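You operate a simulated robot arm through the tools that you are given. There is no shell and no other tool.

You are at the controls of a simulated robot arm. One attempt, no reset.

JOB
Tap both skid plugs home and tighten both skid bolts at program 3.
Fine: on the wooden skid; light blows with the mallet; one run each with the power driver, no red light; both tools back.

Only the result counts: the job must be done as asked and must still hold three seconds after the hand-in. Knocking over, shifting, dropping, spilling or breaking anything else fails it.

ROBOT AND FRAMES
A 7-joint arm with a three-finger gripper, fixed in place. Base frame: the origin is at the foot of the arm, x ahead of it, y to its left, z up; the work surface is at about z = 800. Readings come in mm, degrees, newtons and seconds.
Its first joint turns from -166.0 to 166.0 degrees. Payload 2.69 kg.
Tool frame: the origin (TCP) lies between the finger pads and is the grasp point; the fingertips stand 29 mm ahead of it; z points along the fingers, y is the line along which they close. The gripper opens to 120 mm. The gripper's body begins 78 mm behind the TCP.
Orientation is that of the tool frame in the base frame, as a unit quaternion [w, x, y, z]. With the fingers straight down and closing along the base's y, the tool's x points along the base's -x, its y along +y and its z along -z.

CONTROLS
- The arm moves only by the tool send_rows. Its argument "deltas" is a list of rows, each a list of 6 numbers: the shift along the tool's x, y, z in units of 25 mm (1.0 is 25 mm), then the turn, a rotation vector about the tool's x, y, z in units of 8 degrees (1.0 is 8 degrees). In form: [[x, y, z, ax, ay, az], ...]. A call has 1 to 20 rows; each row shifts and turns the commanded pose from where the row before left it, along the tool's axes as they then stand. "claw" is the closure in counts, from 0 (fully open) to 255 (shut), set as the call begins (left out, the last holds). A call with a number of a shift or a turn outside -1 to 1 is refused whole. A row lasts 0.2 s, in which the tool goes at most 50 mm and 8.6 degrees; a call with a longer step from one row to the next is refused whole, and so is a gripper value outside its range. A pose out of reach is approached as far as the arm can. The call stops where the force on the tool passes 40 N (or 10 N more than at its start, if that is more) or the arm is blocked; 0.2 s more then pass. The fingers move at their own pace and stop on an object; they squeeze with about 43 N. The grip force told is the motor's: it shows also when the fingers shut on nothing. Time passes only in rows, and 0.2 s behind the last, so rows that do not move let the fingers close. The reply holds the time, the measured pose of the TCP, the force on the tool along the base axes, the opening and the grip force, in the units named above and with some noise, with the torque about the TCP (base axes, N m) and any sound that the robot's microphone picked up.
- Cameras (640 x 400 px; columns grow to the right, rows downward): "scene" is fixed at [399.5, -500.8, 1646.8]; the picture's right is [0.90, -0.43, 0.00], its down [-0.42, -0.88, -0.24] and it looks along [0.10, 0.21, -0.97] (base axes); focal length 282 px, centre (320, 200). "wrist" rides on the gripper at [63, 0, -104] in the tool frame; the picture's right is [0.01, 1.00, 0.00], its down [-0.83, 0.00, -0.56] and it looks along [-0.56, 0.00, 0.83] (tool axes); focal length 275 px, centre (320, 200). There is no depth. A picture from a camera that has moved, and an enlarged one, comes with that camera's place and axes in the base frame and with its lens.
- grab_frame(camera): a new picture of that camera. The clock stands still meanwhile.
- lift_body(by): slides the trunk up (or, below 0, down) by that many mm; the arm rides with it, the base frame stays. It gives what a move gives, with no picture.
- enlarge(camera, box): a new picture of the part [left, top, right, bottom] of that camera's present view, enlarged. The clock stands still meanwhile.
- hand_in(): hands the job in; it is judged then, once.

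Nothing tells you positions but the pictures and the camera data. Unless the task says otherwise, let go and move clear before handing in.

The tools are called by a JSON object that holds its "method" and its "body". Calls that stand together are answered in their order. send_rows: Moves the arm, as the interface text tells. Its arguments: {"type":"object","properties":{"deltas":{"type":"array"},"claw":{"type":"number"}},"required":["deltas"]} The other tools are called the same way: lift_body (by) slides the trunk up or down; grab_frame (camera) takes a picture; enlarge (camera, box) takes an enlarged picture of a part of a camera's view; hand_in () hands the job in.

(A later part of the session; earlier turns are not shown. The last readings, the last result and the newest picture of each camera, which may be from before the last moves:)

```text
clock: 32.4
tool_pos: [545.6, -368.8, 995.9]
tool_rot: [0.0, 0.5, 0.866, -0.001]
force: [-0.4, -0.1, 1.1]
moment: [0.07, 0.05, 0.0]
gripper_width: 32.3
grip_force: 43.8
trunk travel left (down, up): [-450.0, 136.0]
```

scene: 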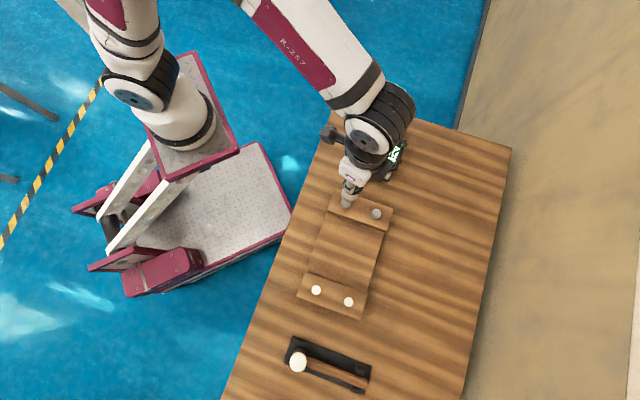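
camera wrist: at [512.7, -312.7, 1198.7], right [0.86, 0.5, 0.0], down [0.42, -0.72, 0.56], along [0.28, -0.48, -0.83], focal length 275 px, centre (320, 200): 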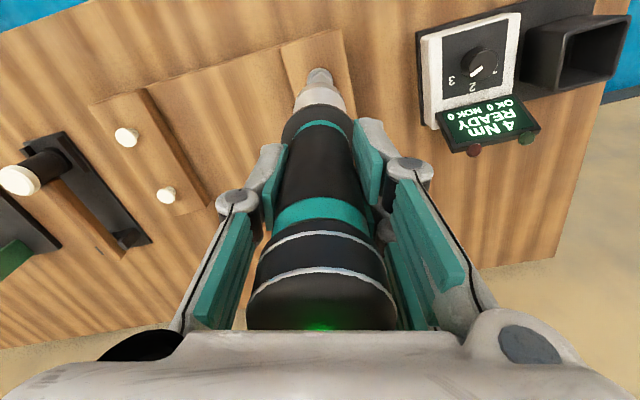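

Contact begins (about 6.5 N). I press on in half-millimetre steps.

{"method": "send_rows", "body": {"deltas": [[0, 0, 0.02, 0, 0, 0], [0, 0, 0.02, 0, 0, 0]]}}

{"method": "enlarge", "body": {"camera": "scene", "box": [325, 130, 425, 225]}}

```text
clock: 33.0
tool_pos: [545.0, -366.7, 992.9]
tool_rot: [0.0, 0.499, 0.866, 0.0]
force: [0.2, 0.9, -6.1]
moment: [-0.03, 0.02, 0.0]
gripper_width: 32.0
grip_force: 43.3
trunk travel left (down, up): [-450.0, 136.0]
```

```text
4.21 times, centred on (375, 178) of scene
camera zoom: at [399.5, -500.8, 1646.8], right [0.9, -0.43, 0.0], down [-0.42, -0.88, -0.24], along [0.1, 0.21, -0.97], focal length 1186 px, centre (88, 295)
```

zoom: 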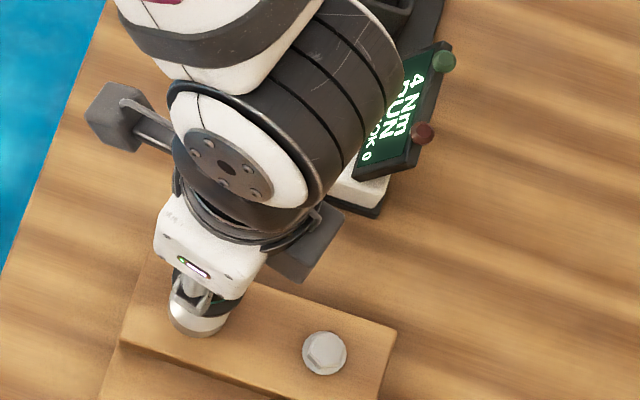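

The display shows RUN: the run has started, so I keep following down gently.

{"method": "send_rows", "body": {"deltas": [[0, 0, 0.02, 0, 0, 0], [0, 0, 0.02, 0, 0, 0]]}}

{"method": "enlarge", "body": {"camera": "scene", "box": [375, 130, 415, 170]}}

```text
clock: 33.6
tool_pos: [544.1, -367.9, 991.9]
tool_rot: [0.0, 0.499, 0.867, 0.0]
force: [0.0, 0.2, -4.9]
moment: [-0.04, 0.02, 0.0]
gripper_width: 32.0
grip_force: 43.1
trunk travel left (down, up): [-450.0, 136.0]
```

```text
10.00 times, centred on (395, 150) of scene
camera zoom: at [399.5, -500.8, 1646.8], right [0.9, -0.43, 0.0], down [-0.42, -0.88, -0.24], along [0.1, 0.21, -0.97], focal length 2816 px, centre (-430, 700)
```

zoom: 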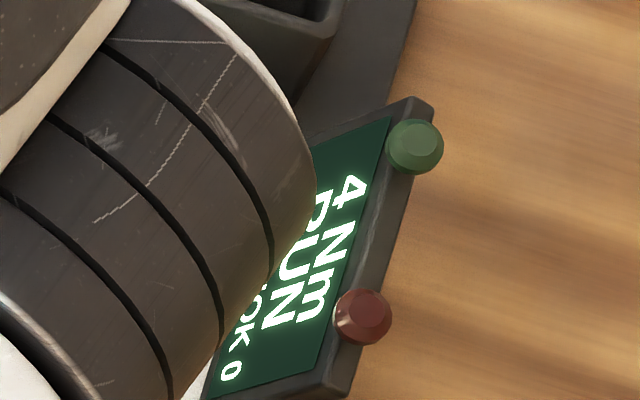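

{"method": "send_rows", "body": {"deltas": [[0, 0, 0.04, 0, 0, 0], [0, 0, 0.04, 0, 0, 0]]}}

{"method": "enlarge", "body": {"camera": "scene", "box": [345, 130, 415, 220]}}

```text
clock: 34.2
tool_pos: [544.7, -368.7, 991.1]
tool_rot: [0.0, 0.499, 0.867, 0.0]
force: [-0.7, -0.4, -5.3]
moment: [-0.01, -0.02, -0.01]
gripper_width: 32.3
grip_force: 43.1
trunk travel left (down, up): [-450.0, 136.0]
```

```text
4.44 times, centred on (380, 175) of scene
camera zoom: at [399.5, -500.8, 1646.8], right [0.9, -0.43, 0.0], down [-0.42, -0.88, -0.24], along [0.1, 0.21, -0.97], focal length 1252 px, centre (53, 311)
```

zoom: 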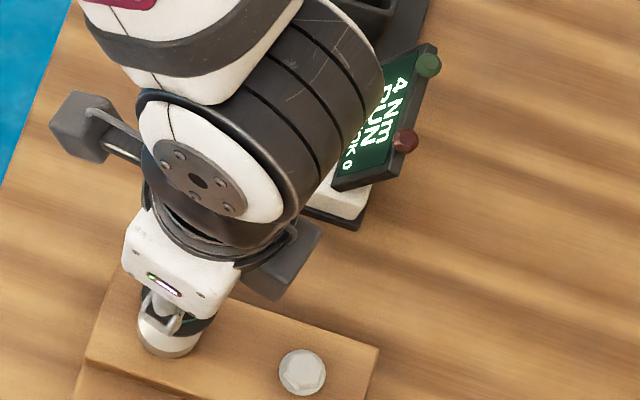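

{"method": "send_rows", "body": {"deltas": [[0, 0, 0.04, 0, 0, 0], [0, 0, 0.04, 0, 0, 0]]}}

{"method": "enlarge", "body": {"camera": "scene", "box": [345, 130, 415, 220]}}

```text
clock: 34.8
tool_pos: [546.6, -369.3, 989.4]
tool_rot: [0.0, 0.499, 0.867, 0.0]
force: [0.5, 0.1, -5.4]
moment: [0.0, 0.01, -0.05]
gripper_width: 32.2
grip_force: 43.4
trunk travel left (down, up): [-450.0, 136.0]
```

```text
4.44 times, centred on (380, 175) of scene
camera zoom: at [399.5, -500.8, 1646.8], right [0.9, -0.43, 0.0], down [-0.42, -0.88, -0.24], along [0.1, 0.21, -0.97], focal length 1252 px, centre (53, 311)
```

zoom: 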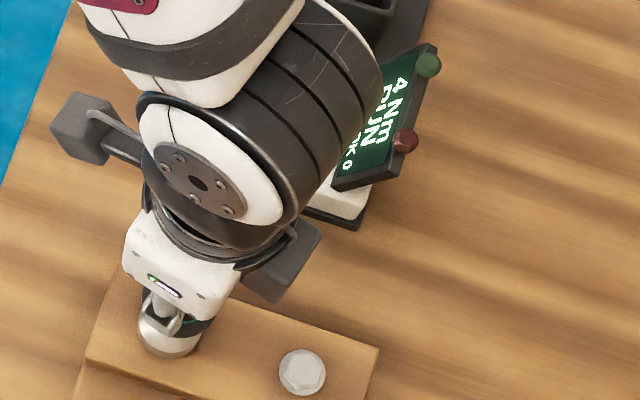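

{"method": "send_rows", "body": {"deltas": [[0, 0, 0.04, 0, 0, 0], [0, 0, 0.04, 0, 0, 0]]}}

{"method": "enlarge", "body": {"camera": "scene", "box": [345, 130, 415, 220]}}

```text
clock: 35.4
tool_pos: [544.6, -369.0, 987.1]
tool_rot: [0.0, 0.499, 0.866, 0.0]
force: [-0.5, 0.0, 2.7]
moment: [0.17, 0.05, 0.03]
gripper_width: 32.1
grip_force: 42.6
trunk travel left (down, up): [-450.0, 136.0]
```

```text
4.44 times, centred on (380, 175) of scene
camera zoom: at [399.5, -500.8, 1646.8], right [0.9, -0.43, 0.0], down [-0.42, -0.88, -0.24], along [0.1, 0.21, -0.97], focal length 1252 px, centre (53, 311)
```

zoom: 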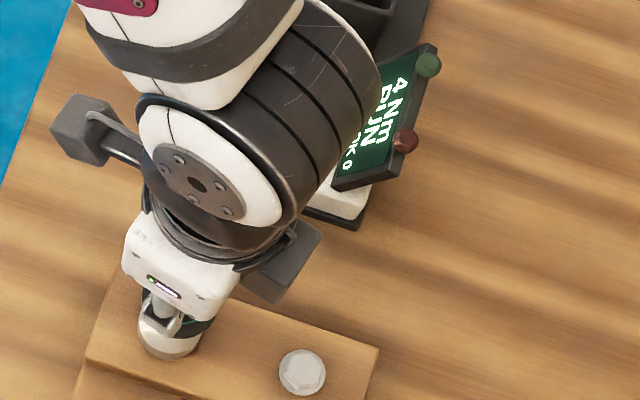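

{"method": "send_rows", "body": {"deltas": [[0, 0, 0.02, 0, 0, 0]]}}

{"method": "enlarge", "body": {"camera": "scene", "box": [375, 130, 415, 170]}}

```text
clock: 35.8
tool_pos: [544.1, -369.1, 987.9]
tool_rot: [0.001, 0.499, 0.867, -0.001]
force: [-1.3, 3.3, 11.8]
moment: [0.37, 0.08, -0.01]
gripper_width: 32.1
grip_force: 43.0
trunk travel left (down, up): [-450.0, 136.0]
```

```text
10.00 times, centred on (395, 150) of scene
camera zoom: at [399.5, -500.8, 1646.8], right [0.9, -0.43, 0.0], down [-0.42, -0.88, -0.24], along [0.1, 0.21, -0.97], focal length 2816 px, centre (-430, 700)
```

zoom: 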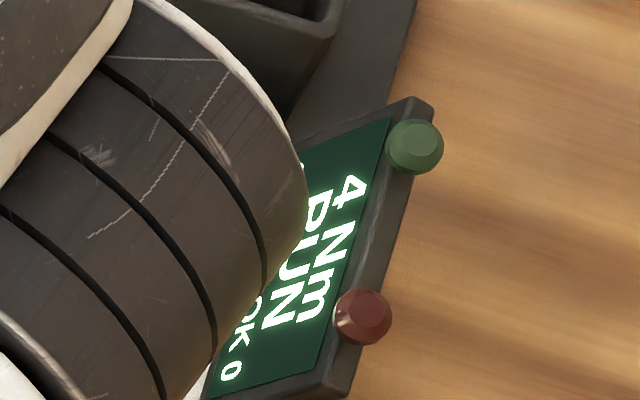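

Contact is now about 17 N with the run still going; I hold.

{"method": "send_rows", "body": {"deltas": [[0, 0, 0, 0, 0, 0], [0, 0, 0, 0, 0, 0]]}}

{"method": "enlarge", "body": {"camera": "scene", "box": [375, 130, 415, 170]}}

```text
clock: 36.4
tool_pos: [544.4, -367.4, 986.9]
tool_rot: [0.0, 0.499, 0.867, -0.001]
force: [-0.5, 2.7, 19.2]
moment: [0.42, -0.02, -0.02]
gripper_width: 32.3
grip_force: 43.2
trunk travel left (down, up): [-450.0, 136.0]
```

```text
10.00 times, centred on (395, 150) of scene
camera zoom: at [399.5, -500.8, 1646.8], right [0.9, -0.43, 0.0], down [-0.42, -0.88, -0.24], along [0.1, 0.21, -0.97], focal length 2816 px, centre (-430, 700)
```

zoom: 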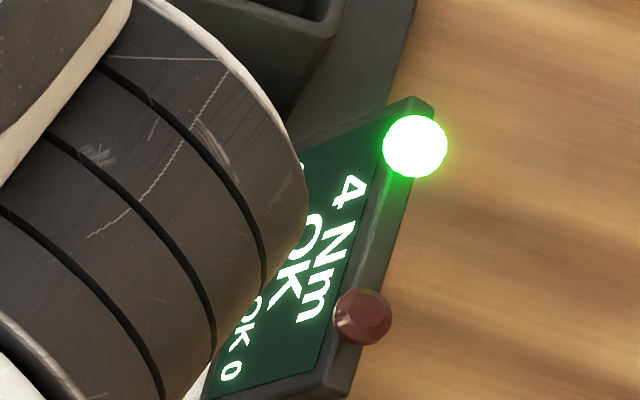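

Green light and OK on the first bolt. I lift straight off and move to above the second bolt.

{"method": "send_rows", "body": {"deltas": [[0, 0, -0.2, 0, 0, 0], [0, 0, -0.4, 0, 0, 0], [0, 0, -0.6, 0, 0, 0], [0, 0, -0.8, 0, 0, 0], [-0.3, 0.08, 0, 0, 0, 0], [-0.635, 0.17, 0, 0, 0, 0], [-0.635, 0.17, 0, 0, 0, 0], [-0.635, 0.17, 0, 0, 0, 0], [-0.635, 0.17, 0, 0, 0, 0], [-0.635, 0.17, 0, 0, 0, 0], [0, 0, 0, 0, 0, 0]]}}

{"method": "enlarge", "body": {"camera": "scene", "box": [325, 165, 405, 225]}}

{"method": "enlarge", "body": {"camera": "wrist", "box": [240, 20, 400, 130]}}

{"method": "grab_frame", "body": {"camera": "wrist"}}

```text
clock: 38.8
tool_pos: [608.8, -433.0, 1034.2]
tool_rot: [-0.001, 0.499, 0.866, 0.0]
force: [1.4, -0.7, -6.1]
moment: [0.04, -0.01, 0.04]
gripper_width: 32.0
grip_force: 42.8
trunk travel left (down, up): [-450.0, 136.0]
```

```text
6.67 times, centred on (365, 195) of scene
camera zoom: at [399.5, -500.8, 1646.8], right [0.9, -0.43, 0.0], down [-0.42, -0.88, -0.24], along [0.1, 0.21, -0.97], focal length 1877 px, centre (20, 233)
```

zoom: 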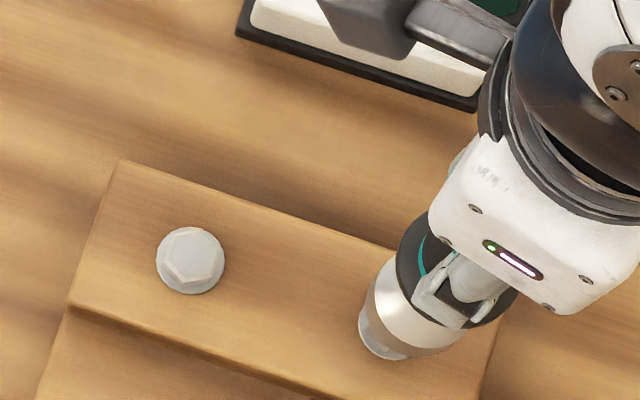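

```text
3.64 times, centred on (320, 75) of wrist
camera zoom: at [576.2, -377.7, 1139.1], right [0.86, 0.5, 0.0], down [0.42, -0.72, 0.56], along [0.28, -0.48, -0.83], focal length 1001 px, centre (320, 654)
```

zoom: 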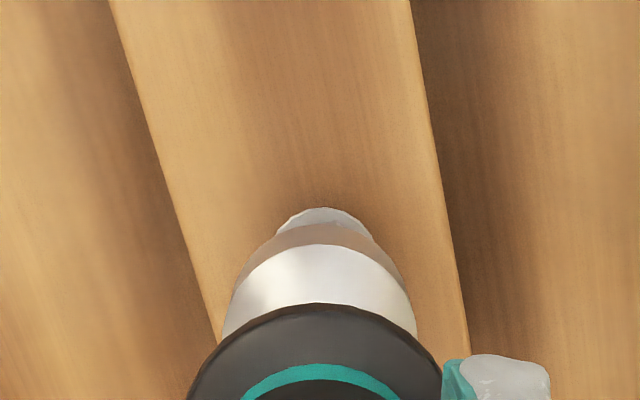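

```text
taken
camera wrist: at [576.2, -377.7, 1139.1], right [0.86, 0.5, 0.0], down [0.42, -0.72, 0.56], along [0.28, -0.48, -0.83], focal length 275 px, centre (320, 200)
```

wrist: 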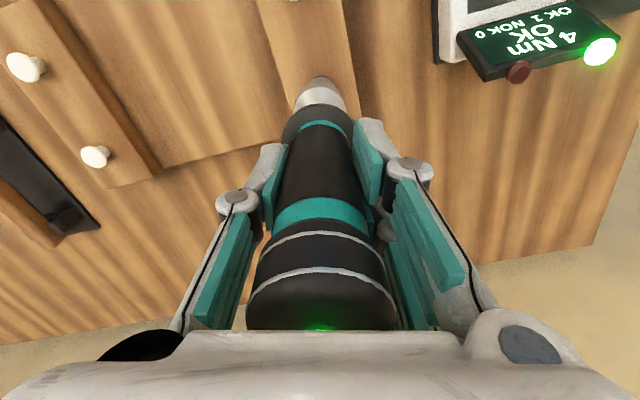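

{"method": "enlarge", "body": {"camera": "wrist", "box": [280, 60, 360, 120]}}

{"method": "enlarge", "body": {"camera": "scene", "box": [360, 190, 400, 225]}}

```text
6.67 times, centred on (320, 90) of wrist
camera zoom: at [576.2, -377.7, 1139.1], right [0.86, 0.5, 0.0], down [0.42, -0.72, 0.56], along [0.28, -0.48, -0.83], focal length 1835 px, centre (320, 933)
```

zoom: 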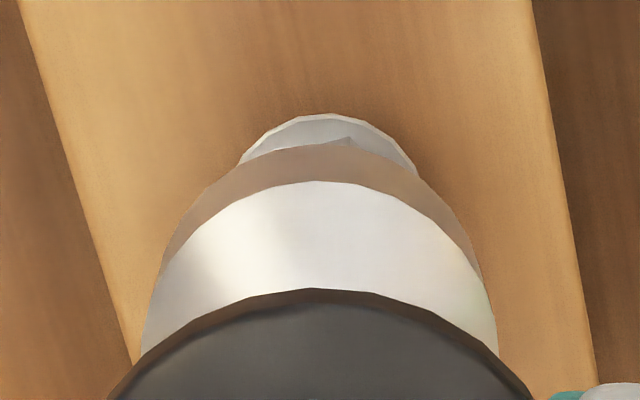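

```text
11.43 times, centred on (380, 208) of scene
camera zoom: at [399.5, -500.8, 1646.8], right [0.9, -0.43, 0.0], down [-0.42, -0.88, -0.24], along [0.1, 0.21, -0.97], focal length 3218 px, centre (-366, 114)
```

zoom: 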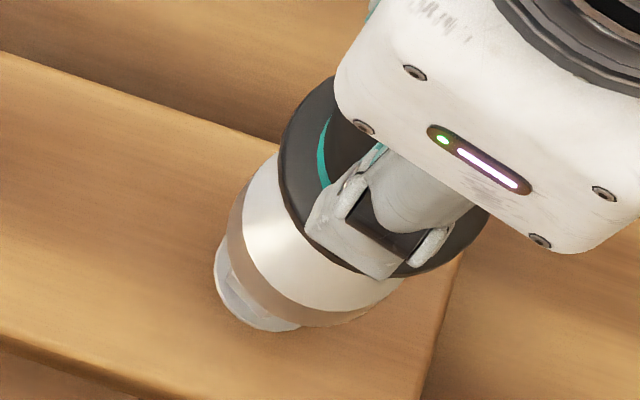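

OK 1 / NOK 0 on the display, and the driver is within about 1 mm of bolt 2. I lower onto it the same way.

{"method": "send_rows", "body": {"deltas": [[0, 0.016, 0.4, 0, 0, 0], [0, 0, 0.5, 0, 0, 0], [0, 0, 0.3, 0, 0, 0], [0, 0, 0.2, 0, 0, 0], [0, 0, 0.08, 0, 0, 0], [0, 0, 0, 0, 0, 0]]}}

{"method": "enlarge", "body": {"camera": "scene", "box": [330, 120, 430, 230]}}

```text
clock: 40.2
tool_pos: [608.0, -431.4, 998.2]
tool_rot: [0.0, 0.5, 0.866, -0.001]
force: [0.9, 0.1, -5.2]
moment: [0.01, -0.01, -0.02]
gripper_width: 32.3
grip_force: 42.9
trunk travel left (down, up): [-450.0, 136.0]
```

```text
3.64 times, centred on (380, 175) of scene
camera zoom: at [399.5, -500.8, 1646.8], right [0.9, -0.43, 0.0], down [-0.42, -0.88, -0.24], along [0.1, 0.21, -0.97], focal length 1024 px, centre (102, 291)
```

zoom: 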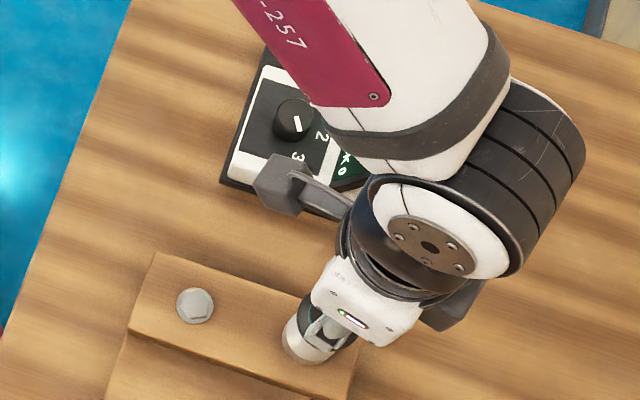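

{"method": "send_rows", "body": {"deltas": [[0, 0, 0.04, 0, 0, 0], [0, 0, 0.04, 0, 0, 0], [0, 0, 0.04, 0, 0, 0]]}}

{"method": "grab_frame", "body": {"camera": "wrist"}}

```text
clock: 41.0
tool_pos: [607.6, -432.3, 996.2]
tool_rot: [0.001, 0.5, 0.866, 0.0]
force: [0.2, 0.0, -5.6]
moment: [0.04, -0.01, 0.0]
gripper_width: 32.4
grip_force: 42.7
trunk travel left (down, up): [-450.0, 136.0]
```

```text
taken
camera wrist: at [576.4, -377.2, 1099.9], right [0.86, 0.5, 0.0], down [0.42, -0.72, 0.56], along [0.28, -0.48, -0.83], focal length 275 px, centre (320, 200)
```

wrist: 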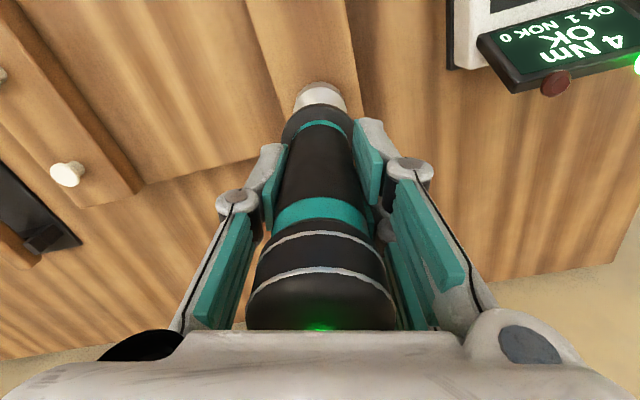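

{"method": "send_rows", "body": {"deltas": [[0, 0, 0.03, 0, 0, 0], [0, 0, 0.03, 0, 0, 0]]}}

{"method": "enlarge", "body": {"camera": "wrist", "box": [460, 0, 640, 110]}}

```text
clock: 41.6
tool_pos: [608.2, -433.0, 996.5]
tool_rot: [0.0, 0.501, 0.866, 0.0]
force: [-1.0, 0.9, -0.4]
moment: [0.05, 0.05, -0.01]
gripper_width: 32.2
grip_force: 42.5
trunk travel left (down, up): [-450.0, 136.0]
```

```text
3.56 times, centred on (550, 55) of wrist
camera zoom: at [576.1, -377.2, 1099.1], right [0.86, 0.5, 0.0], down [0.42, -0.72, 0.56], along [0.28, -0.48, -0.83], focal length 979 px, centre (-498, 716)
```

zoom: 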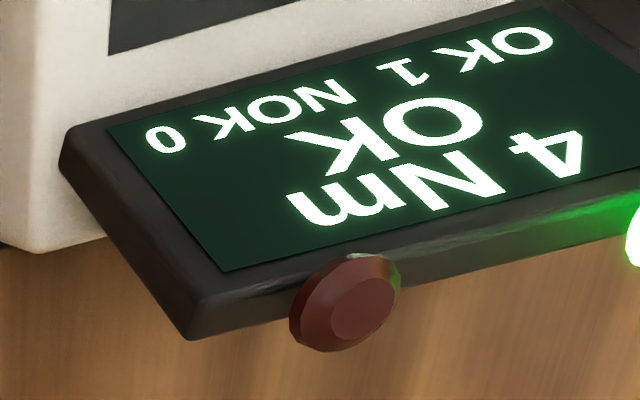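

{"method": "send_rows", "body": {"deltas": [[0, 0, 0.02, 0, 0, 0], [0, 0, 0.02, 0, 0, 0]]}}

{"method": "enlarge", "body": {"camera": "wrist", "box": [460, 0, 640, 110]}}

```text
clock: 42.2
tool_pos: [607.5, -432.6, 993.3]
tool_rot: [-0.001, 0.5, 0.866, 0.0]
force: [0.3, -0.3, -4.5]
moment: [-0.01, -0.01, -0.03]
gripper_width: 32.0
grip_force: 42.6
trunk travel left (down, up): [-450.0, 136.0]
```

```text
3.56 times, centred on (550, 55) of wrist
camera zoom: at [575.9, -377.5, 1097.0], right [0.86, 0.5, 0.0], down [0.42, -0.72, 0.55], along [0.28, -0.48, -0.83], focal length 979 px, centre (-498, 716)
```

zoom: 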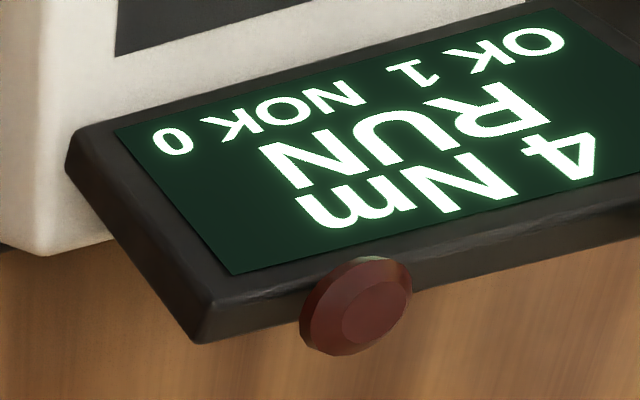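

RUN has started on bolt 2; I follow down with the same profile.

{"method": "send_rows", "body": {"deltas": [[0, 0, 0.02, 0, 0, 0], [0, 0, 0.02, 0, 0, 0]]}}

{"method": "send_rows", "body": {"deltas": [[0, 0, 0.04, 0, 0, 0], [0, 0, 0.04, 0, 0, 0]]}}

{"method": "send_rows", "body": {"deltas": [[0, 0, 0.04, 0, 0, 0], [0, 0, 0.04, 0, 0, 0]]}}

{"method": "enlarge", "body": {"camera": "wrist", "box": [460, 0, 640, 110]}}

```text
clock: 42.8
tool_pos: [607.3, -433.5, 991.8]
tool_rot: [0.0, 0.499, 0.867, 0.0]
force: [-0.2, 1.5, -3.1]
moment: [0.08, -0.04, -0.01]
gripper_width: 32.3
grip_force: 42.3
trunk travel left (down, up): [-450.0, 136.0]
```

```text
clock: 43.4
tool_pos: [608.6, -431.3, 990.3]
tool_rot: [0.0, 0.5, 0.866, -0.001]
force: [0.5, -0.4, -4.8]
moment: [-0.02, 0.04, 0.0]
gripper_width: 32.3
grip_force: 42.9
trunk travel left (down, up): [-450.0, 136.0]
```

```text
clock: 44.0
tool_pos: [607.1, -432.8, 988.7]
tool_rot: [0.0, 0.499, 0.867, 0.0]
force: [-0.3, 0.3, -5.2]
moment: [-0.02, -0.02, 0.0]
gripper_width: 32.2
grip_force: 42.9
trunk travel left (down, up): [-450.0, 136.0]
```

```text
3.56 times, centred on (550, 55) of wrist
camera zoom: at [576.0, -377.3, 1092.2], right [0.86, 0.5, 0.0], down [0.42, -0.72, 0.56], along [0.28, -0.48, -0.83], focal length 979 px, centre (-498, 716)
```

zoom: 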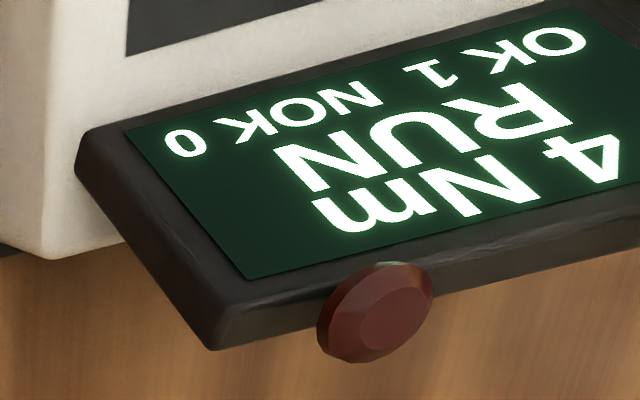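

{"method": "send_rows", "body": {"deltas": [[0, 0, 0.04, 0, 0, 0], [0, 0, 0.04, 0, 0, 0]]}}

{"method": "enlarge", "body": {"camera": "wrist", "box": [460, 0, 640, 110]}}

```text
clock: 44.6
tool_pos: [607.3, -432.1, 987.2]
tool_rot: [0.0, 0.499, 0.867, -0.001]
force: [1.2, 1.5, 1.1]
moment: [0.14, -0.15, 0.01]
gripper_width: 32.6
grip_force: 43.4
trunk travel left (down, up): [-450.0, 136.0]
```

```text
3.56 times, centred on (550, 55) of wrist
camera zoom: at [575.5, -377.3, 1091.1], right [0.86, 0.5, 0.0], down [0.42, -0.72, 0.56], along [0.28, -0.48, -0.83], focal length 979 px, centre (-498, 716)
```

zoom: 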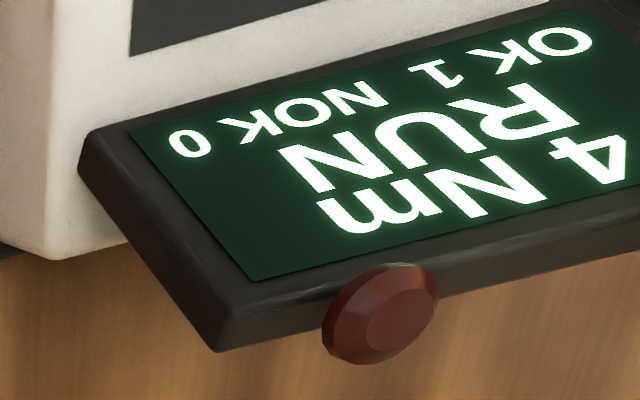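

{"method": "send_rows", "body": {"deltas": [[0, 0, 0.02, 0, 0, 0], [0, 0, 0, 0, 0, 0], [0, 0, 0, 0, 0, 0]]}}

{"method": "enlarge", "body": {"camera": "wrist", "box": [460, 0, 640, 110]}}

```text
clock: 45.4
tool_pos: [607.9, -432.0, 987.5]
tool_rot: [0.001, 0.499, 0.867, -0.001]
force: [0.9, 5.8, 12.4]
moment: [0.43, 0.0, -0.01]
gripper_width: 32.0
grip_force: 43.3
trunk travel left (down, up): [-450.0, 136.0]
```

```text
3.56 times, centred on (550, 55) of wrist
camera zoom: at [575.4, -377.3, 1091.1], right [0.86, 0.5, 0.0], down [0.42, -0.72, 0.56], along [0.28, -0.48, -0.83], focal length 979 px, centre (-498, 716)
```

zoom: 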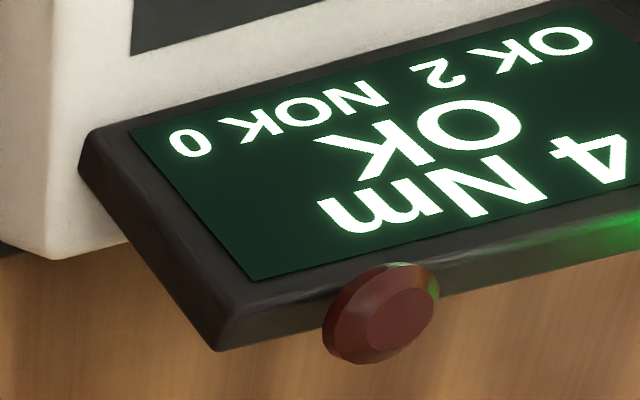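

OK 2 / NOK 0: both bolts are done. I lift off and carry the driver back above its holster.

{"method": "send_rows", "body": {"deltas": [[0, 0, -0.2, 0, 0, 0], [0, 0, -0.4, 0, 0, 0], [0, 0, -0.8, 0, 0, 0], [0, 0, -0.8, 0, 0, 0], [0, 0, -0.8, 0, 0, 0], [0, 0, -0.8, 0, 0, 0], [0, 0, -0.54, 0, 0, 0], [0, 0, 0, 0, 0, 0]]}}

{"method": "send_rows", "body": {"deltas": [[0.181, 0.3985, 0, 0, 0, 0], [0.362, 0.797, 0, 0, 0, 0], [0.362, 0.797, 0, 0, 0, 0], [0.362, 0.797, 0, 0, 0, 0], [0.362, 0.797, 0, 0, 0, 0], [0.362, 0.797, 0, 0, 0, 0], [0.362, 0.797, 0, 0, 0, 0], [0.362, 0.797, 0, 0, 0, 0], [0.362, 0.797, 0, 0, 0, 0], [0.362, 0.797, 0, 0, 0, 0], [0.362, 0.797, 0, 0, 0, 0], [0.362, 0.797, 0, 0, 0, 0], [0.362, 0.797, 0, 0, 0, 0], [0.181, 0.3985, 0, 0, 0, 0], [0, 0, 0, 0, 0, 0]]}}

{"method": "grab_frame", "body": {"camera": "wrist"}}

{"method": "enlarge", "body": {"camera": "scene", "box": [350, 30, 470, 180]}}

```text
clock: 47.2
tool_pos: [609.6, -432.8, 1096.8]
tool_rot: [0.0, 0.5, 0.866, 0.001]
force: [-0.4, 0.4, -5.5]
moment: [-0.03, -0.02, 0.02]
gripper_width: 32.5
grip_force: 43.2
trunk travel left (down, up): [-450.0, 136.0]
```

```text
clock: 50.4
tool_pos: [773.1, -202.0, 1094.4]
tool_rot: [0.0, 0.5, 0.866, 0.0]
force: [0.0, -1.1, -5.4]
moment: [0.01, 0.0, 0.0]
gripper_width: 32.3
grip_force: 43.1
trunk travel left (down, up): [-450.0, 136.0]
```

```text
taken
camera wrist: at [741.4, -147.1, 1199.0], right [0.86, 0.5, 0.0], down [0.42, -0.72, 0.56], along [0.28, -0.48, -0.83], focal length 275 px, centre (320, 200)
```

wrist: 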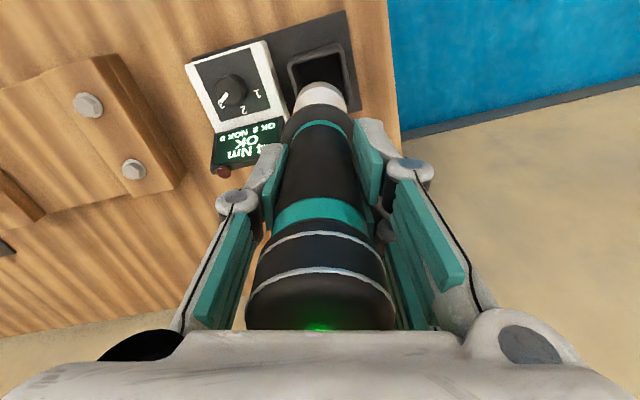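

```text
2.67 times, centred on (410, 105) of scene
camera zoom: at [399.5, -500.8, 1646.8], right [0.9, -0.43, 0.0], down [-0.42, -0.88, -0.24], along [0.1, 0.21, -0.97], focal length 751 px, centre (80, 453)
```

zoom: 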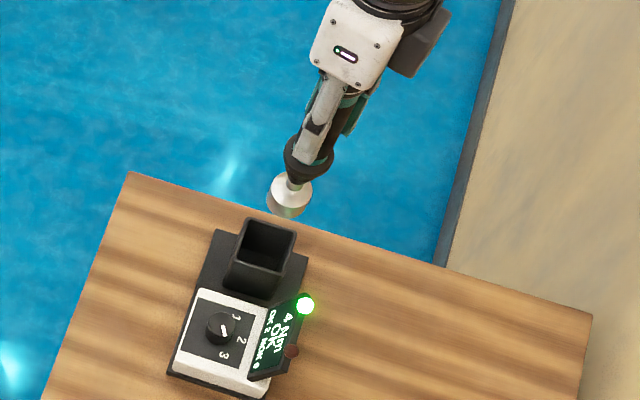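

{"method": "enlarge", "body": {"camera": "wrist", "box": [50, 80, 170, 200]}}

{"method": "enlarge", "body": {"camera": "wrist", "box": [260, 0, 380, 130]}}

```text
3.33 times, centred on (110, 140) of wrist
camera zoom: at [741.4, -147.1, 1199.0], right [0.86, 0.5, 0.0], down [0.42, -0.72, 0.56], along [0.28, -0.48, -0.83], focal length 918 px, centre (1020, 400)
```

zoom: 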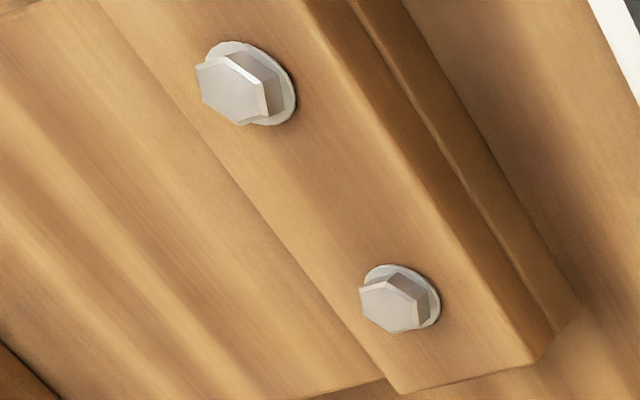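

```text
3.08 times, centred on (320, 65) of wrist
camera zoom: at [741.4, -147.1, 1199.0], right [0.86, 0.5, 0.0], down [0.42, -0.72, 0.56], along [0.28, -0.48, -0.83], focal length 847 px, centre (320, 615)
```

zoom: 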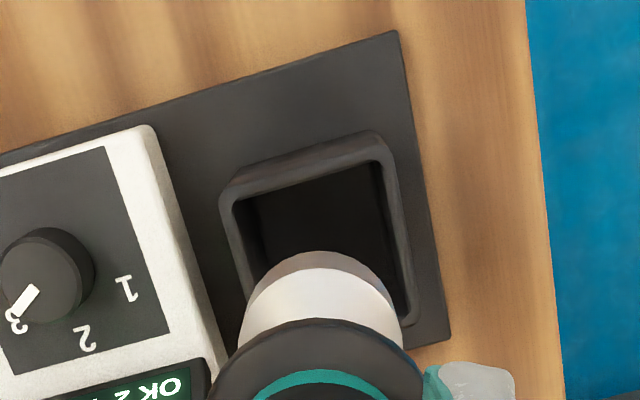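

The stand is nearly exactly where it was; I correct a 1–2 mm drift seen in the picture and lower the driver into the holster.

{"method": "send_rows", "body": {"deltas": [[0.028, 0.06, 0, 0, 0, 0], [0, 0, 0.5, 0, 0, 0], [0, 0, 0.8, 0, 0, 0], [0, 0, 0.8, 0, 0, 0], [0, 0, 0.6, 0, 0, 0], [0, 0, 0, 0, 0, 0]]}}

{"method": "enlarge", "body": {"camera": "scene", "box": [350, 60, 430, 170]}}

{"method": "grab_frame", "body": {"camera": "wrist"}}

```text
clock: 51.8
tool_pos: [774.3, -198.9, 1027.7]
tool_rot: [0.0, 0.5, 0.866, 0.001]
force: [-0.1, 0.6, -5.4]
moment: [-0.01, -0.01, -0.02]
gripper_width: 32.3
grip_force: 42.8
trunk travel left (down, up): [-450.0, 136.0]
```

```text
3.64 times, centred on (390, 115) of scene
camera zoom: at [399.5, -500.8, 1646.8], right [0.9, -0.43, 0.0], down [-0.42, -0.88, -0.24], along [0.1, 0.21, -0.97], focal length 1024 px, centre (66, 509)
```

zoom: 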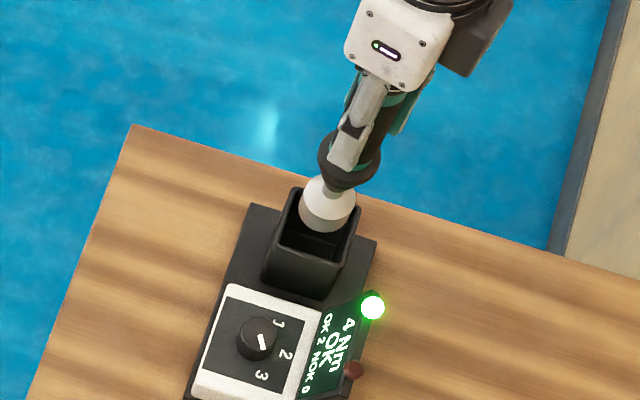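

```text
taken
camera wrist: at [741.8, -144.9, 1131.1], right [0.86, 0.5, 0.0], down [0.42, -0.72, 0.56], along [0.28, -0.48, -0.83], focal length 275 px, centre (320, 200)
```

wrist: 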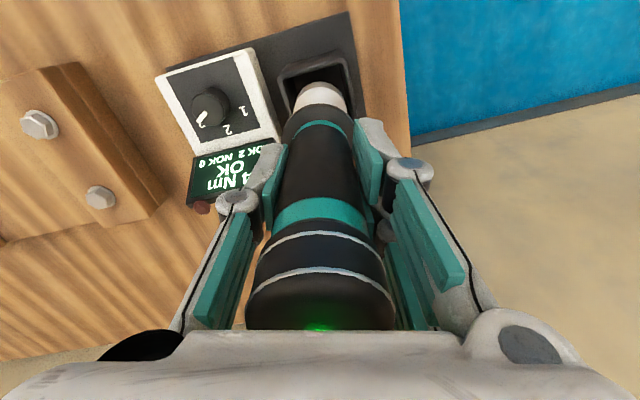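

{"method": "send_rows", "body": {"deltas": [[0, 0, 0.6, 0, 0, 0], [0, 0, 0.7, 0, 0, 0], [0, 0, 0.7, 0, 0, 0], [0, 0, 0.6, 0, 0, 0], [0, 0, 0.3, 0, 0, 0], [0, 0, 0.2, 0, 0, 0], [0, 0, 0, 0, 0, 0]]}}

{"method": "send_rows", "body": {"deltas": [[0, 0, 0.05, 0, 0, 0], [0, 0, 0.05, 0, 0, 0]]}}

{"method": "grab_frame", "body": {"camera": "wrist"}}

```text
clock: 53.4
tool_pos: [774.3, -200.0, 949.3]
tool_rot: [-0.001, 0.499, 0.866, 0.0]
force: [0.1, 0.2, -5.9]
moment: [0.02, 0.02, 0.04]
gripper_width: 32.1
grip_force: 43.3
trunk travel left (down, up): [-450.0, 136.0]
```

```text
clock: 54.0
tool_pos: [774.7, -199.5, 947.2]
tool_rot: [0.001, 0.5, 0.866, 0.0]
force: [0.8, -0.1, -5.8]
moment: [0.03, -0.04, 0.0]
gripper_width: 32.2
grip_force: 42.9
trunk travel left (down, up): [-450.0, 136.0]
```

```text
taken
camera wrist: at [742.4, -145.2, 1051.1], right [0.86, 0.5, 0.0], down [0.42, -0.72, 0.56], along [0.28, -0.48, -0.83], focal length 275 px, centre (320, 200)
```

wrist: 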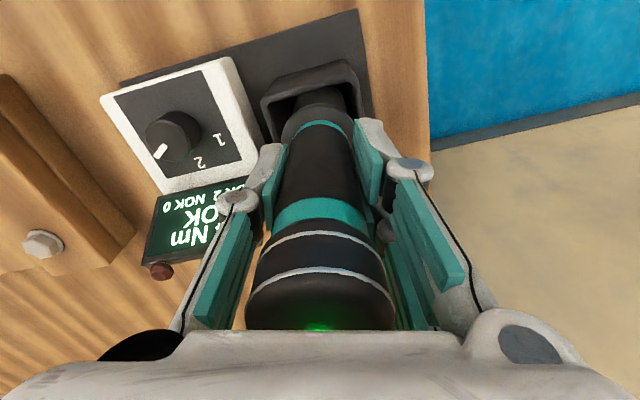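

{"method": "send_rows", "body": {"deltas": [[0, 0, 0.04, 0, 0, 0], [0, 0, 0.04, 0, 0, 0]]}}

{"method": "send_rows", "body": {"deltas": [[0, 0, 0.02, 0, 0, 0], [0, 0, 0.02, 0, 0, 0]]}}

```text
clock: 54.6
tool_pos: [774.4, -199.2, 945.0]
tool_rot: [0.0, 0.5, 0.866, 0.001]
force: [-0.6, -0.4, -4.7]
moment: [-0.01, 0.02, -0.03]
gripper_width: 32.4
grip_force: 43.0
trunk travel left (down, up): [-450.0, 136.0]
```

```text
clock: 55.2
tool_pos: [774.7, -200.1, 944.3]
tool_rot: [0.0, 0.5, 0.866, 0.0]
force: [-0.4, -1.4, -4.5]
moment: [-0.03, 0.01, -0.01]
gripper_width: 32.3
grip_force: 42.8
trunk travel left (down, up): [-450.0, 136.0]
```

{"method": "send_rows", "body": {"deltas": [[0, 0, 0.02, 0, 0, 0], [0, 0, 0.02, 0, 0, 0]]}}

{"method": "enlarge", "body": {"camera": "wrist", "box": [60, 40, 380, 290]}}

```text
clock: 55.8
tool_pos: [774.0, -200.9, 944.3]
tool_rot: [0.0, 0.5, 0.866, -0.001]
force: [-2.5, 0.7, 4.9]
moment: [-0.25, 0.19, -0.03]
gripper_width: 32.3
grip_force: 43.5
trunk travel left (down, up): [-450.0, 136.0]
```

```text
1.60 times, centred on (220, 165) of wrist
camera zoom: at [742.1, -145.4, 1048.2], right [0.86, 0.5, 0.0], down [0.42, -0.72, 0.56], along [0.28, -0.48, -0.83], focal length 440 px, centre (480, 256)
```

zoom: 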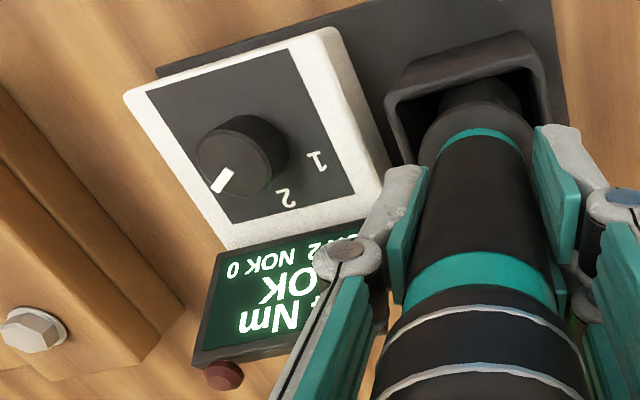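

The driver rests on the holster floor again. I open and rise.

{"method": "send_rows", "body": {"deltas": [[0, 0, -0.02, 0, 0, 0], [0, 0, 0, 0, 0, 0], [0, 0, 0, 0, 0, 0], [0, 0, 0, 0, 0, 0]], "claw": 100}}

{"method": "grab_frame", "body": {"camera": "wrist"}}

```text
clock: 56.8
tool_pos: [774.8, -200.0, 943.6]
tool_rot: [0.0, 0.499, 0.867, 0.0]
force: [-0.1, 0.0, 0.7]
moment: [-0.02, 0.05, -0.04]
gripper_width: 73.2
grip_force: 0.2
trunk travel left (down, up): [-450.0, 136.0]
```

```text
taken
camera wrist: at [742.4, -145.1, 1048.0], right [0.86, 0.5, 0.0], down [0.42, -0.72, 0.56], along [0.28, -0.48, -0.83], focal length 275 px, centre (320, 200)
```

wrist: 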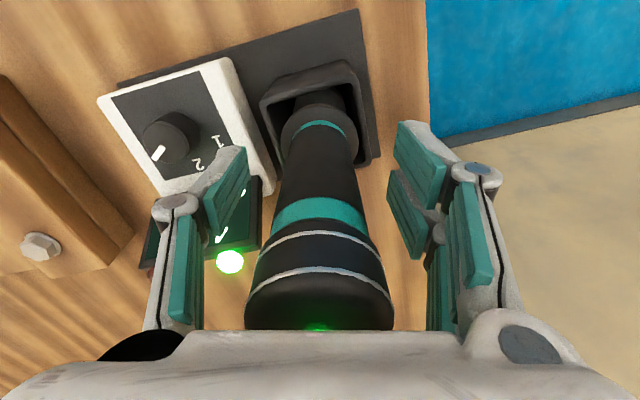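

The driver is back in its holster. I rise and go over to look at the plugs and the mallet.

{"method": "send_rows", "body": {"deltas": [[0, 0, -0.4, 0, 0, 0], [0, 0, -0.8, 0, 0, 0], [0, 0, -0.8, 0, 0, 0], [0, 0, -0.8, 0, 0, 0], [0, 0, -0.8, 0, 0, 0], [0, 0, -0.8, 0, 0, 0], [0, 0, -0.8, 0, 0, 0], [0, 0, -0.8, 0, 0, 0], [0, 0, 0, 0, 0, 0]]}}

{"method": "enlarge", "body": {"camera": "wrist", "box": [180, 0, 400, 200]}}

{"method": "send_rows", "body": {"deltas": [[-0.19, -0.9, 0, 0, 0, 0], [-0.19, -0.9, 0, 0, 0, 0], [-0.19, -0.9, 0, 0, 0, 0], [-0.19, -0.9, 0, 0, 0, 0], [-0.19, -0.9, 0, 0, 0, 0], [-0.19, -0.9, 0, 0, 0, 0], [-0.19, -0.9, 0, 0, 0, 0], [-0.19, -0.9, 0, 0, 0, 0], [-0.19, -0.9, 0, 0, 0, 0], [-0.19, -0.9, 0, 0, 0, 0], [-0.19, -0.9, 0, 0, 0, 0], [-0.19, -0.9, 0, 0, 0, 0], [-0.19, -0.9, 0, 0, 0, 0]]}}

{"method": "send_rows", "body": {"deltas": [[-0.19, -0.9, 0, 0, 0, 0], [-0.19, -0.9, 0, 0, 0, 0], [-0.19, -0.9, 0, 0, 0, 0], [-0.19, -0.9, 0, 0, 0, 0], [-0.19, -0.9, 0, 0, 0, 0], [-0.19, -0.9, 0, 0, 0, 0], [-0.19, -0.9, 0, 0, 0, 0], [-0.19, -0.9, 0, 0, 0, 0], [-0.19, -0.9, 0, 0, 0, 0], [-0.19, -0.9, 0, 0, 0, 0], [-0.19, -0.9, 0, 0, 0, 0], [-0.19, -0.9, 0, 0, 0, 0], [-0.19, -0.9, 0, 0, 0, 0], [0, 0, 0, 0, 0, -0.9375], [0, 0, 0, 0, 0, -0.9375], [0, 0, 0, 0, 0, 0]]}}

{"method": "grab_frame", "body": {"camera": "wrist"}}

{"method": "grab_frame", "body": {"camera": "scene"}}

```text
clock: 58.8
tool_pos: [775.8, -199.2, 1093.4]
tool_rot: [0.0, 0.5, 0.866, 0.0]
force: [-0.8, -0.4, 0.1]
moment: [-0.02, 0.0, 0.0]
gripper_width: 73.2
grip_force: 0.0
trunk travel left (down, up): [-450.0, 136.0]
```

```text
2.00 times, centred on (290, 100) of wrist
camera zoom: at [743.1, -144.4, 1197.9], right [0.86, 0.5, 0.0], down [0.42, -0.72, 0.56], along [0.28, -0.48, -0.83], focal length 551 px, centre (380, 400)
```

zoom: 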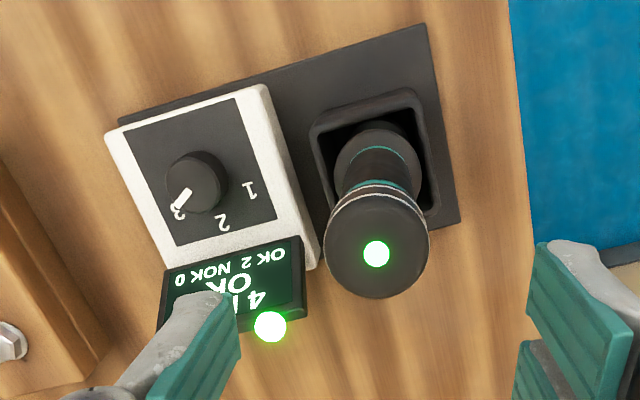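

```text
clock: 61.6
tool_pos: [550.8, -399.5, 1093.9]
tool_rot: [-0.001, 0.499, 0.866, 0.0]
force: [0.2, 0.6, -0.7]
moment: [-0.03, 0.02, 0.0]
gripper_width: 73.0
grip_force: 0.1
trunk travel left (down, up): [-450.0, 136.0]
```

```text
clock: 65.0
tool_pos: [330.2, -601.3, 1094.3]
tool_rot: [0.0, 0.382, 0.924, 0.0]
force: [-0.2, 0.5, -0.6]
moment: [0.0, -0.01, 0.0]
gripper_width: 73.0
grip_force: 0.1
trunk travel left (down, up): [-450.0, 136.0]
```

```text
taken
camera wrist: at [285.5, -556.5, 1197.5], right [0.7, 0.71, 0.0], down [0.59, -0.58, 0.56], along [0.4, -0.39, -0.83], focal length 275 px, centre (320, 200)
```

wrist: 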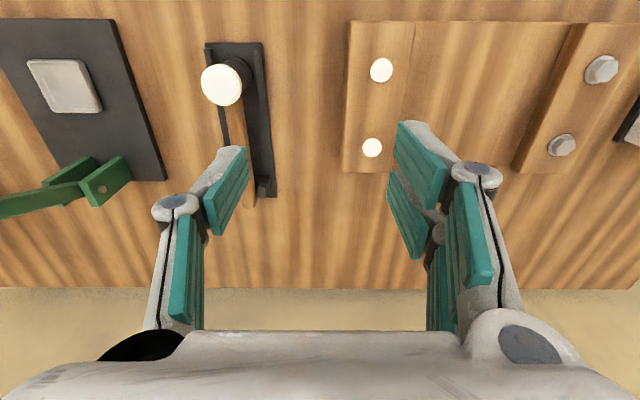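

```text
taken
```

scene: 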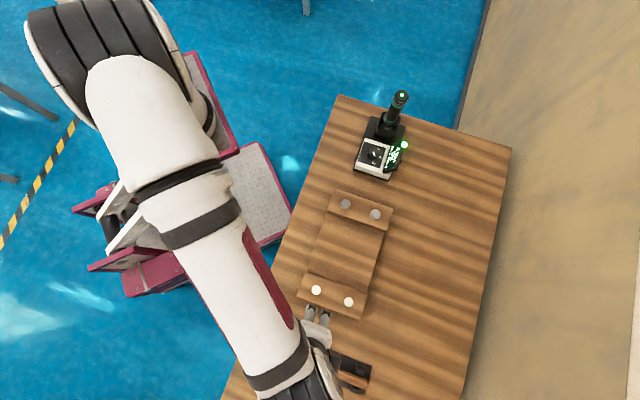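

{"method": "enlarge", "body": {"camera": "wrist", "box": [180, 20, 300, 220]}}

{"method": "enlarge", "body": {"camera": "wrist", "box": [330, 10, 430, 180]}}

{"method": "enlarge", "body": {"camera": "wrist", "box": [0, 0, 200, 220]}}

```text
2.00 times, centred on (240, 120) of wrist
camera zoom: at [285.5, -556.5, 1197.5], right [0.7, 0.71, 0.0], down [0.59, -0.58, 0.56], along [0.4, -0.39, -0.83], focal length 551 px, centre (480, 360)
```

zoom: 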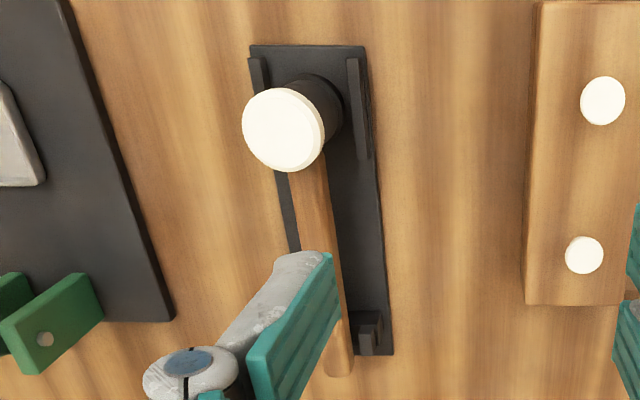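

```text
2.35 times, centred on (380, 95) of wrist
camera zoom: at [285.5, -556.5, 1197.5], right [0.7, 0.71, 0.0], down [0.59, -0.58, 0.56], along [0.4, -0.39, -0.83], focal length 648 px, centre (179, 447)
```

zoom: 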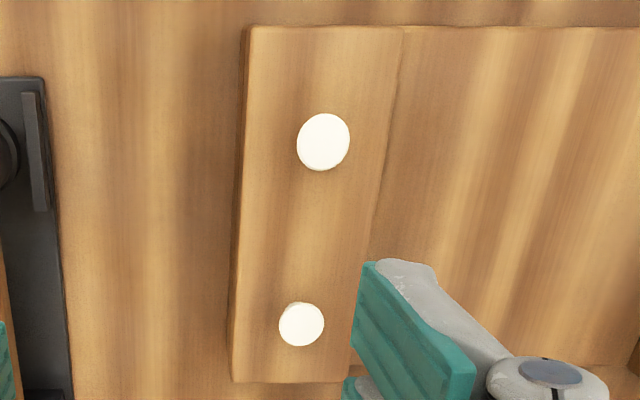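

```text
1.82 times, centred on (100, 110) of wrist
camera zoom: at [285.5, -556.5, 1197.5], right [0.7, 0.71, 0.0], down [0.59, -0.58, 0.56], along [0.4, -0.39, -0.83], focal length 500 px, centre (720, 364)
```

zoom: 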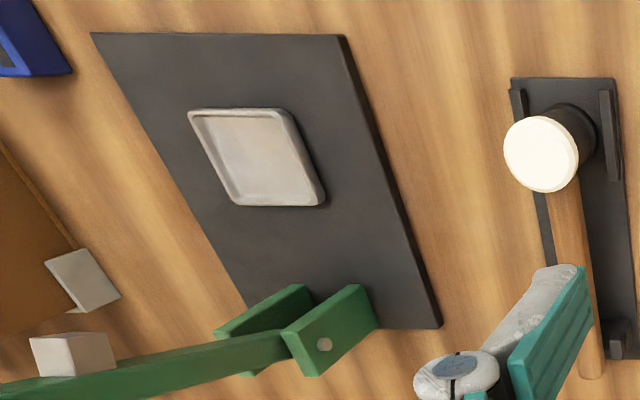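

The mallet head stands upright in a rack near (256,-678) with its top near z=878, the handle pointing along the -45° direction to about (381,-807). I go closer over the mallet for a detailed look.

{"method": "send_rows", "body": {"deltas": [[-0.084, -0.857, 0.7, 0, 0, 0], [-0.084, -0.857, 0.7, 0, 0, 0], [-0.084, -0.857, 0.7, 0, 0, 0], [-0.084, -0.857, 0.7, 0, 0, 0], [-0.084, -0.857, 0.7, 0, 0, 0], [0, 0, 0, 0, 0, 0]]}}

{"method": "grab_frame", "body": {"camera": "wrist"}}

{"method": "grab_frame", "body": {"camera": "scene"}}

```text
clock: 66.4
tool_pos: [263.4, -685.0, 1003.9]
tool_rot: [0.001, 0.382, 0.924, -0.001]
force: [0.4, 0.6, 0.1]
moment: [0.0, -0.02, 0.02]
gripper_width: 72.9
grip_force: 0.1
trunk travel left (down, up): [-450.0, 136.0]
```

```text
taken
camera wrist: at [217.8, -638.5, 1109.1], right [0.7, 0.71, 0.0], down [0.59, -0.58, 0.56], along [0.4, -0.39, -0.83], focal length 275 px, centre (320, 200)
```

wrist: 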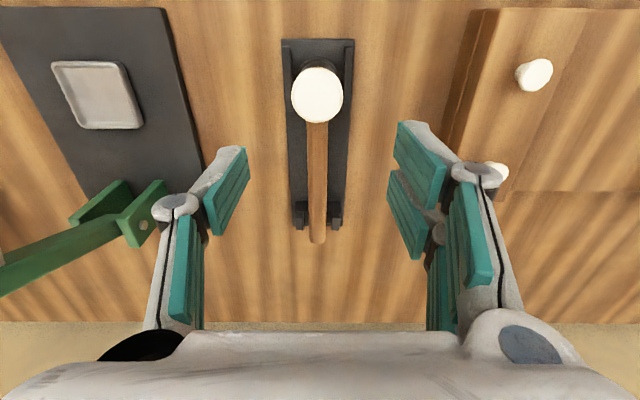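

```text
taken
```

scene: 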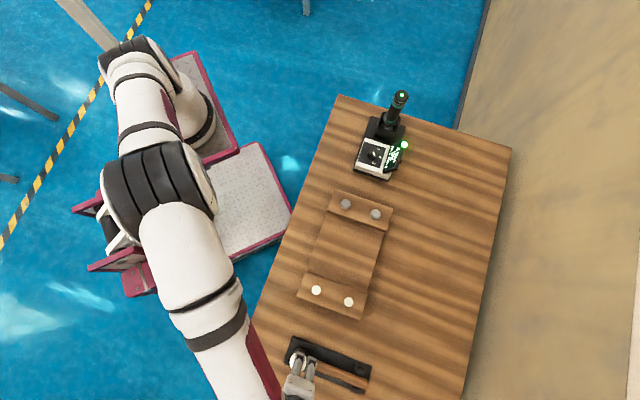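

{"method": "enlarge", "body": {"camera": "wrist", "box": [260, 30, 380, 140]}}

{"method": "enlarge", "body": {"camera": "wrist", "box": [270, 110, 370, 260]}}

{"method": "enlarge", "body": {"camera": "wrist", "box": [440, 0, 640, 200]}}

```text
3.64 times, centred on (320, 85) of wrist
camera zoom: at [217.8, -638.5, 1109.1], right [0.7, 0.71, 0.0], down [0.59, -0.58, 0.56], along [0.4, -0.39, -0.83], focal length 1001 px, centre (320, 618)
```

zoom: 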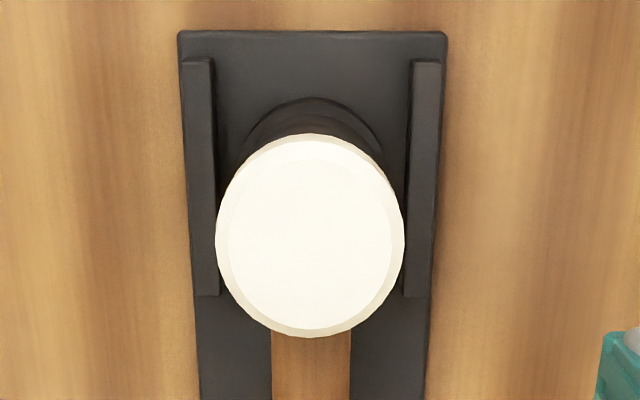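

```text
2.67 times, centred on (320, 185) of wrist
camera zoom: at [217.8, -638.5, 1109.1], right [0.7, 0.71, 0.0], down [0.59, -0.58, 0.56], along [0.4, -0.39, -0.83], focal length 734 px, centre (320, 240)
```

zoom: 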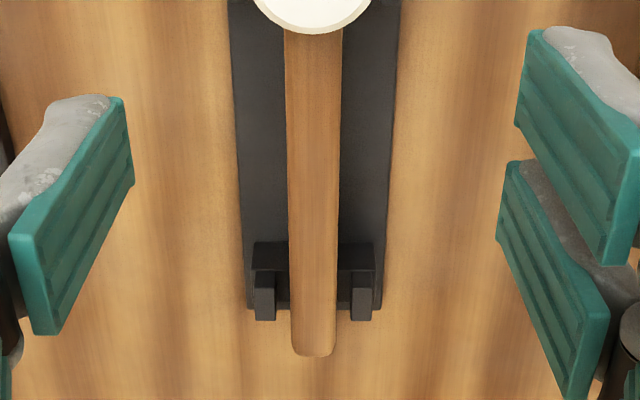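

```text
2.00 times, centred on (540, 100) of wrist
camera zoom: at [217.8, -638.5, 1109.1], right [0.7, 0.71, 0.0], down [0.59, -0.58, 0.56], along [0.4, -0.39, -0.83], focal length 551 px, centre (-120, 400)
```

zoom: 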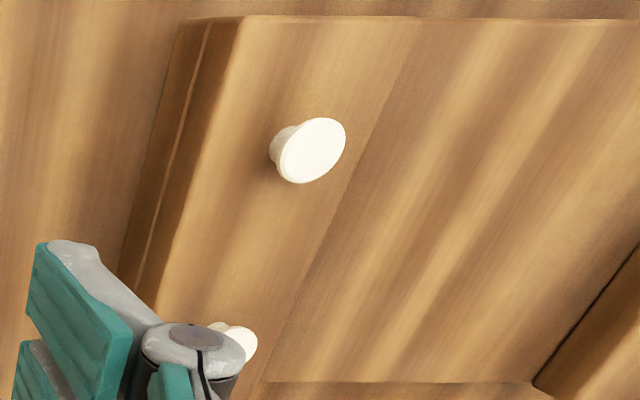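

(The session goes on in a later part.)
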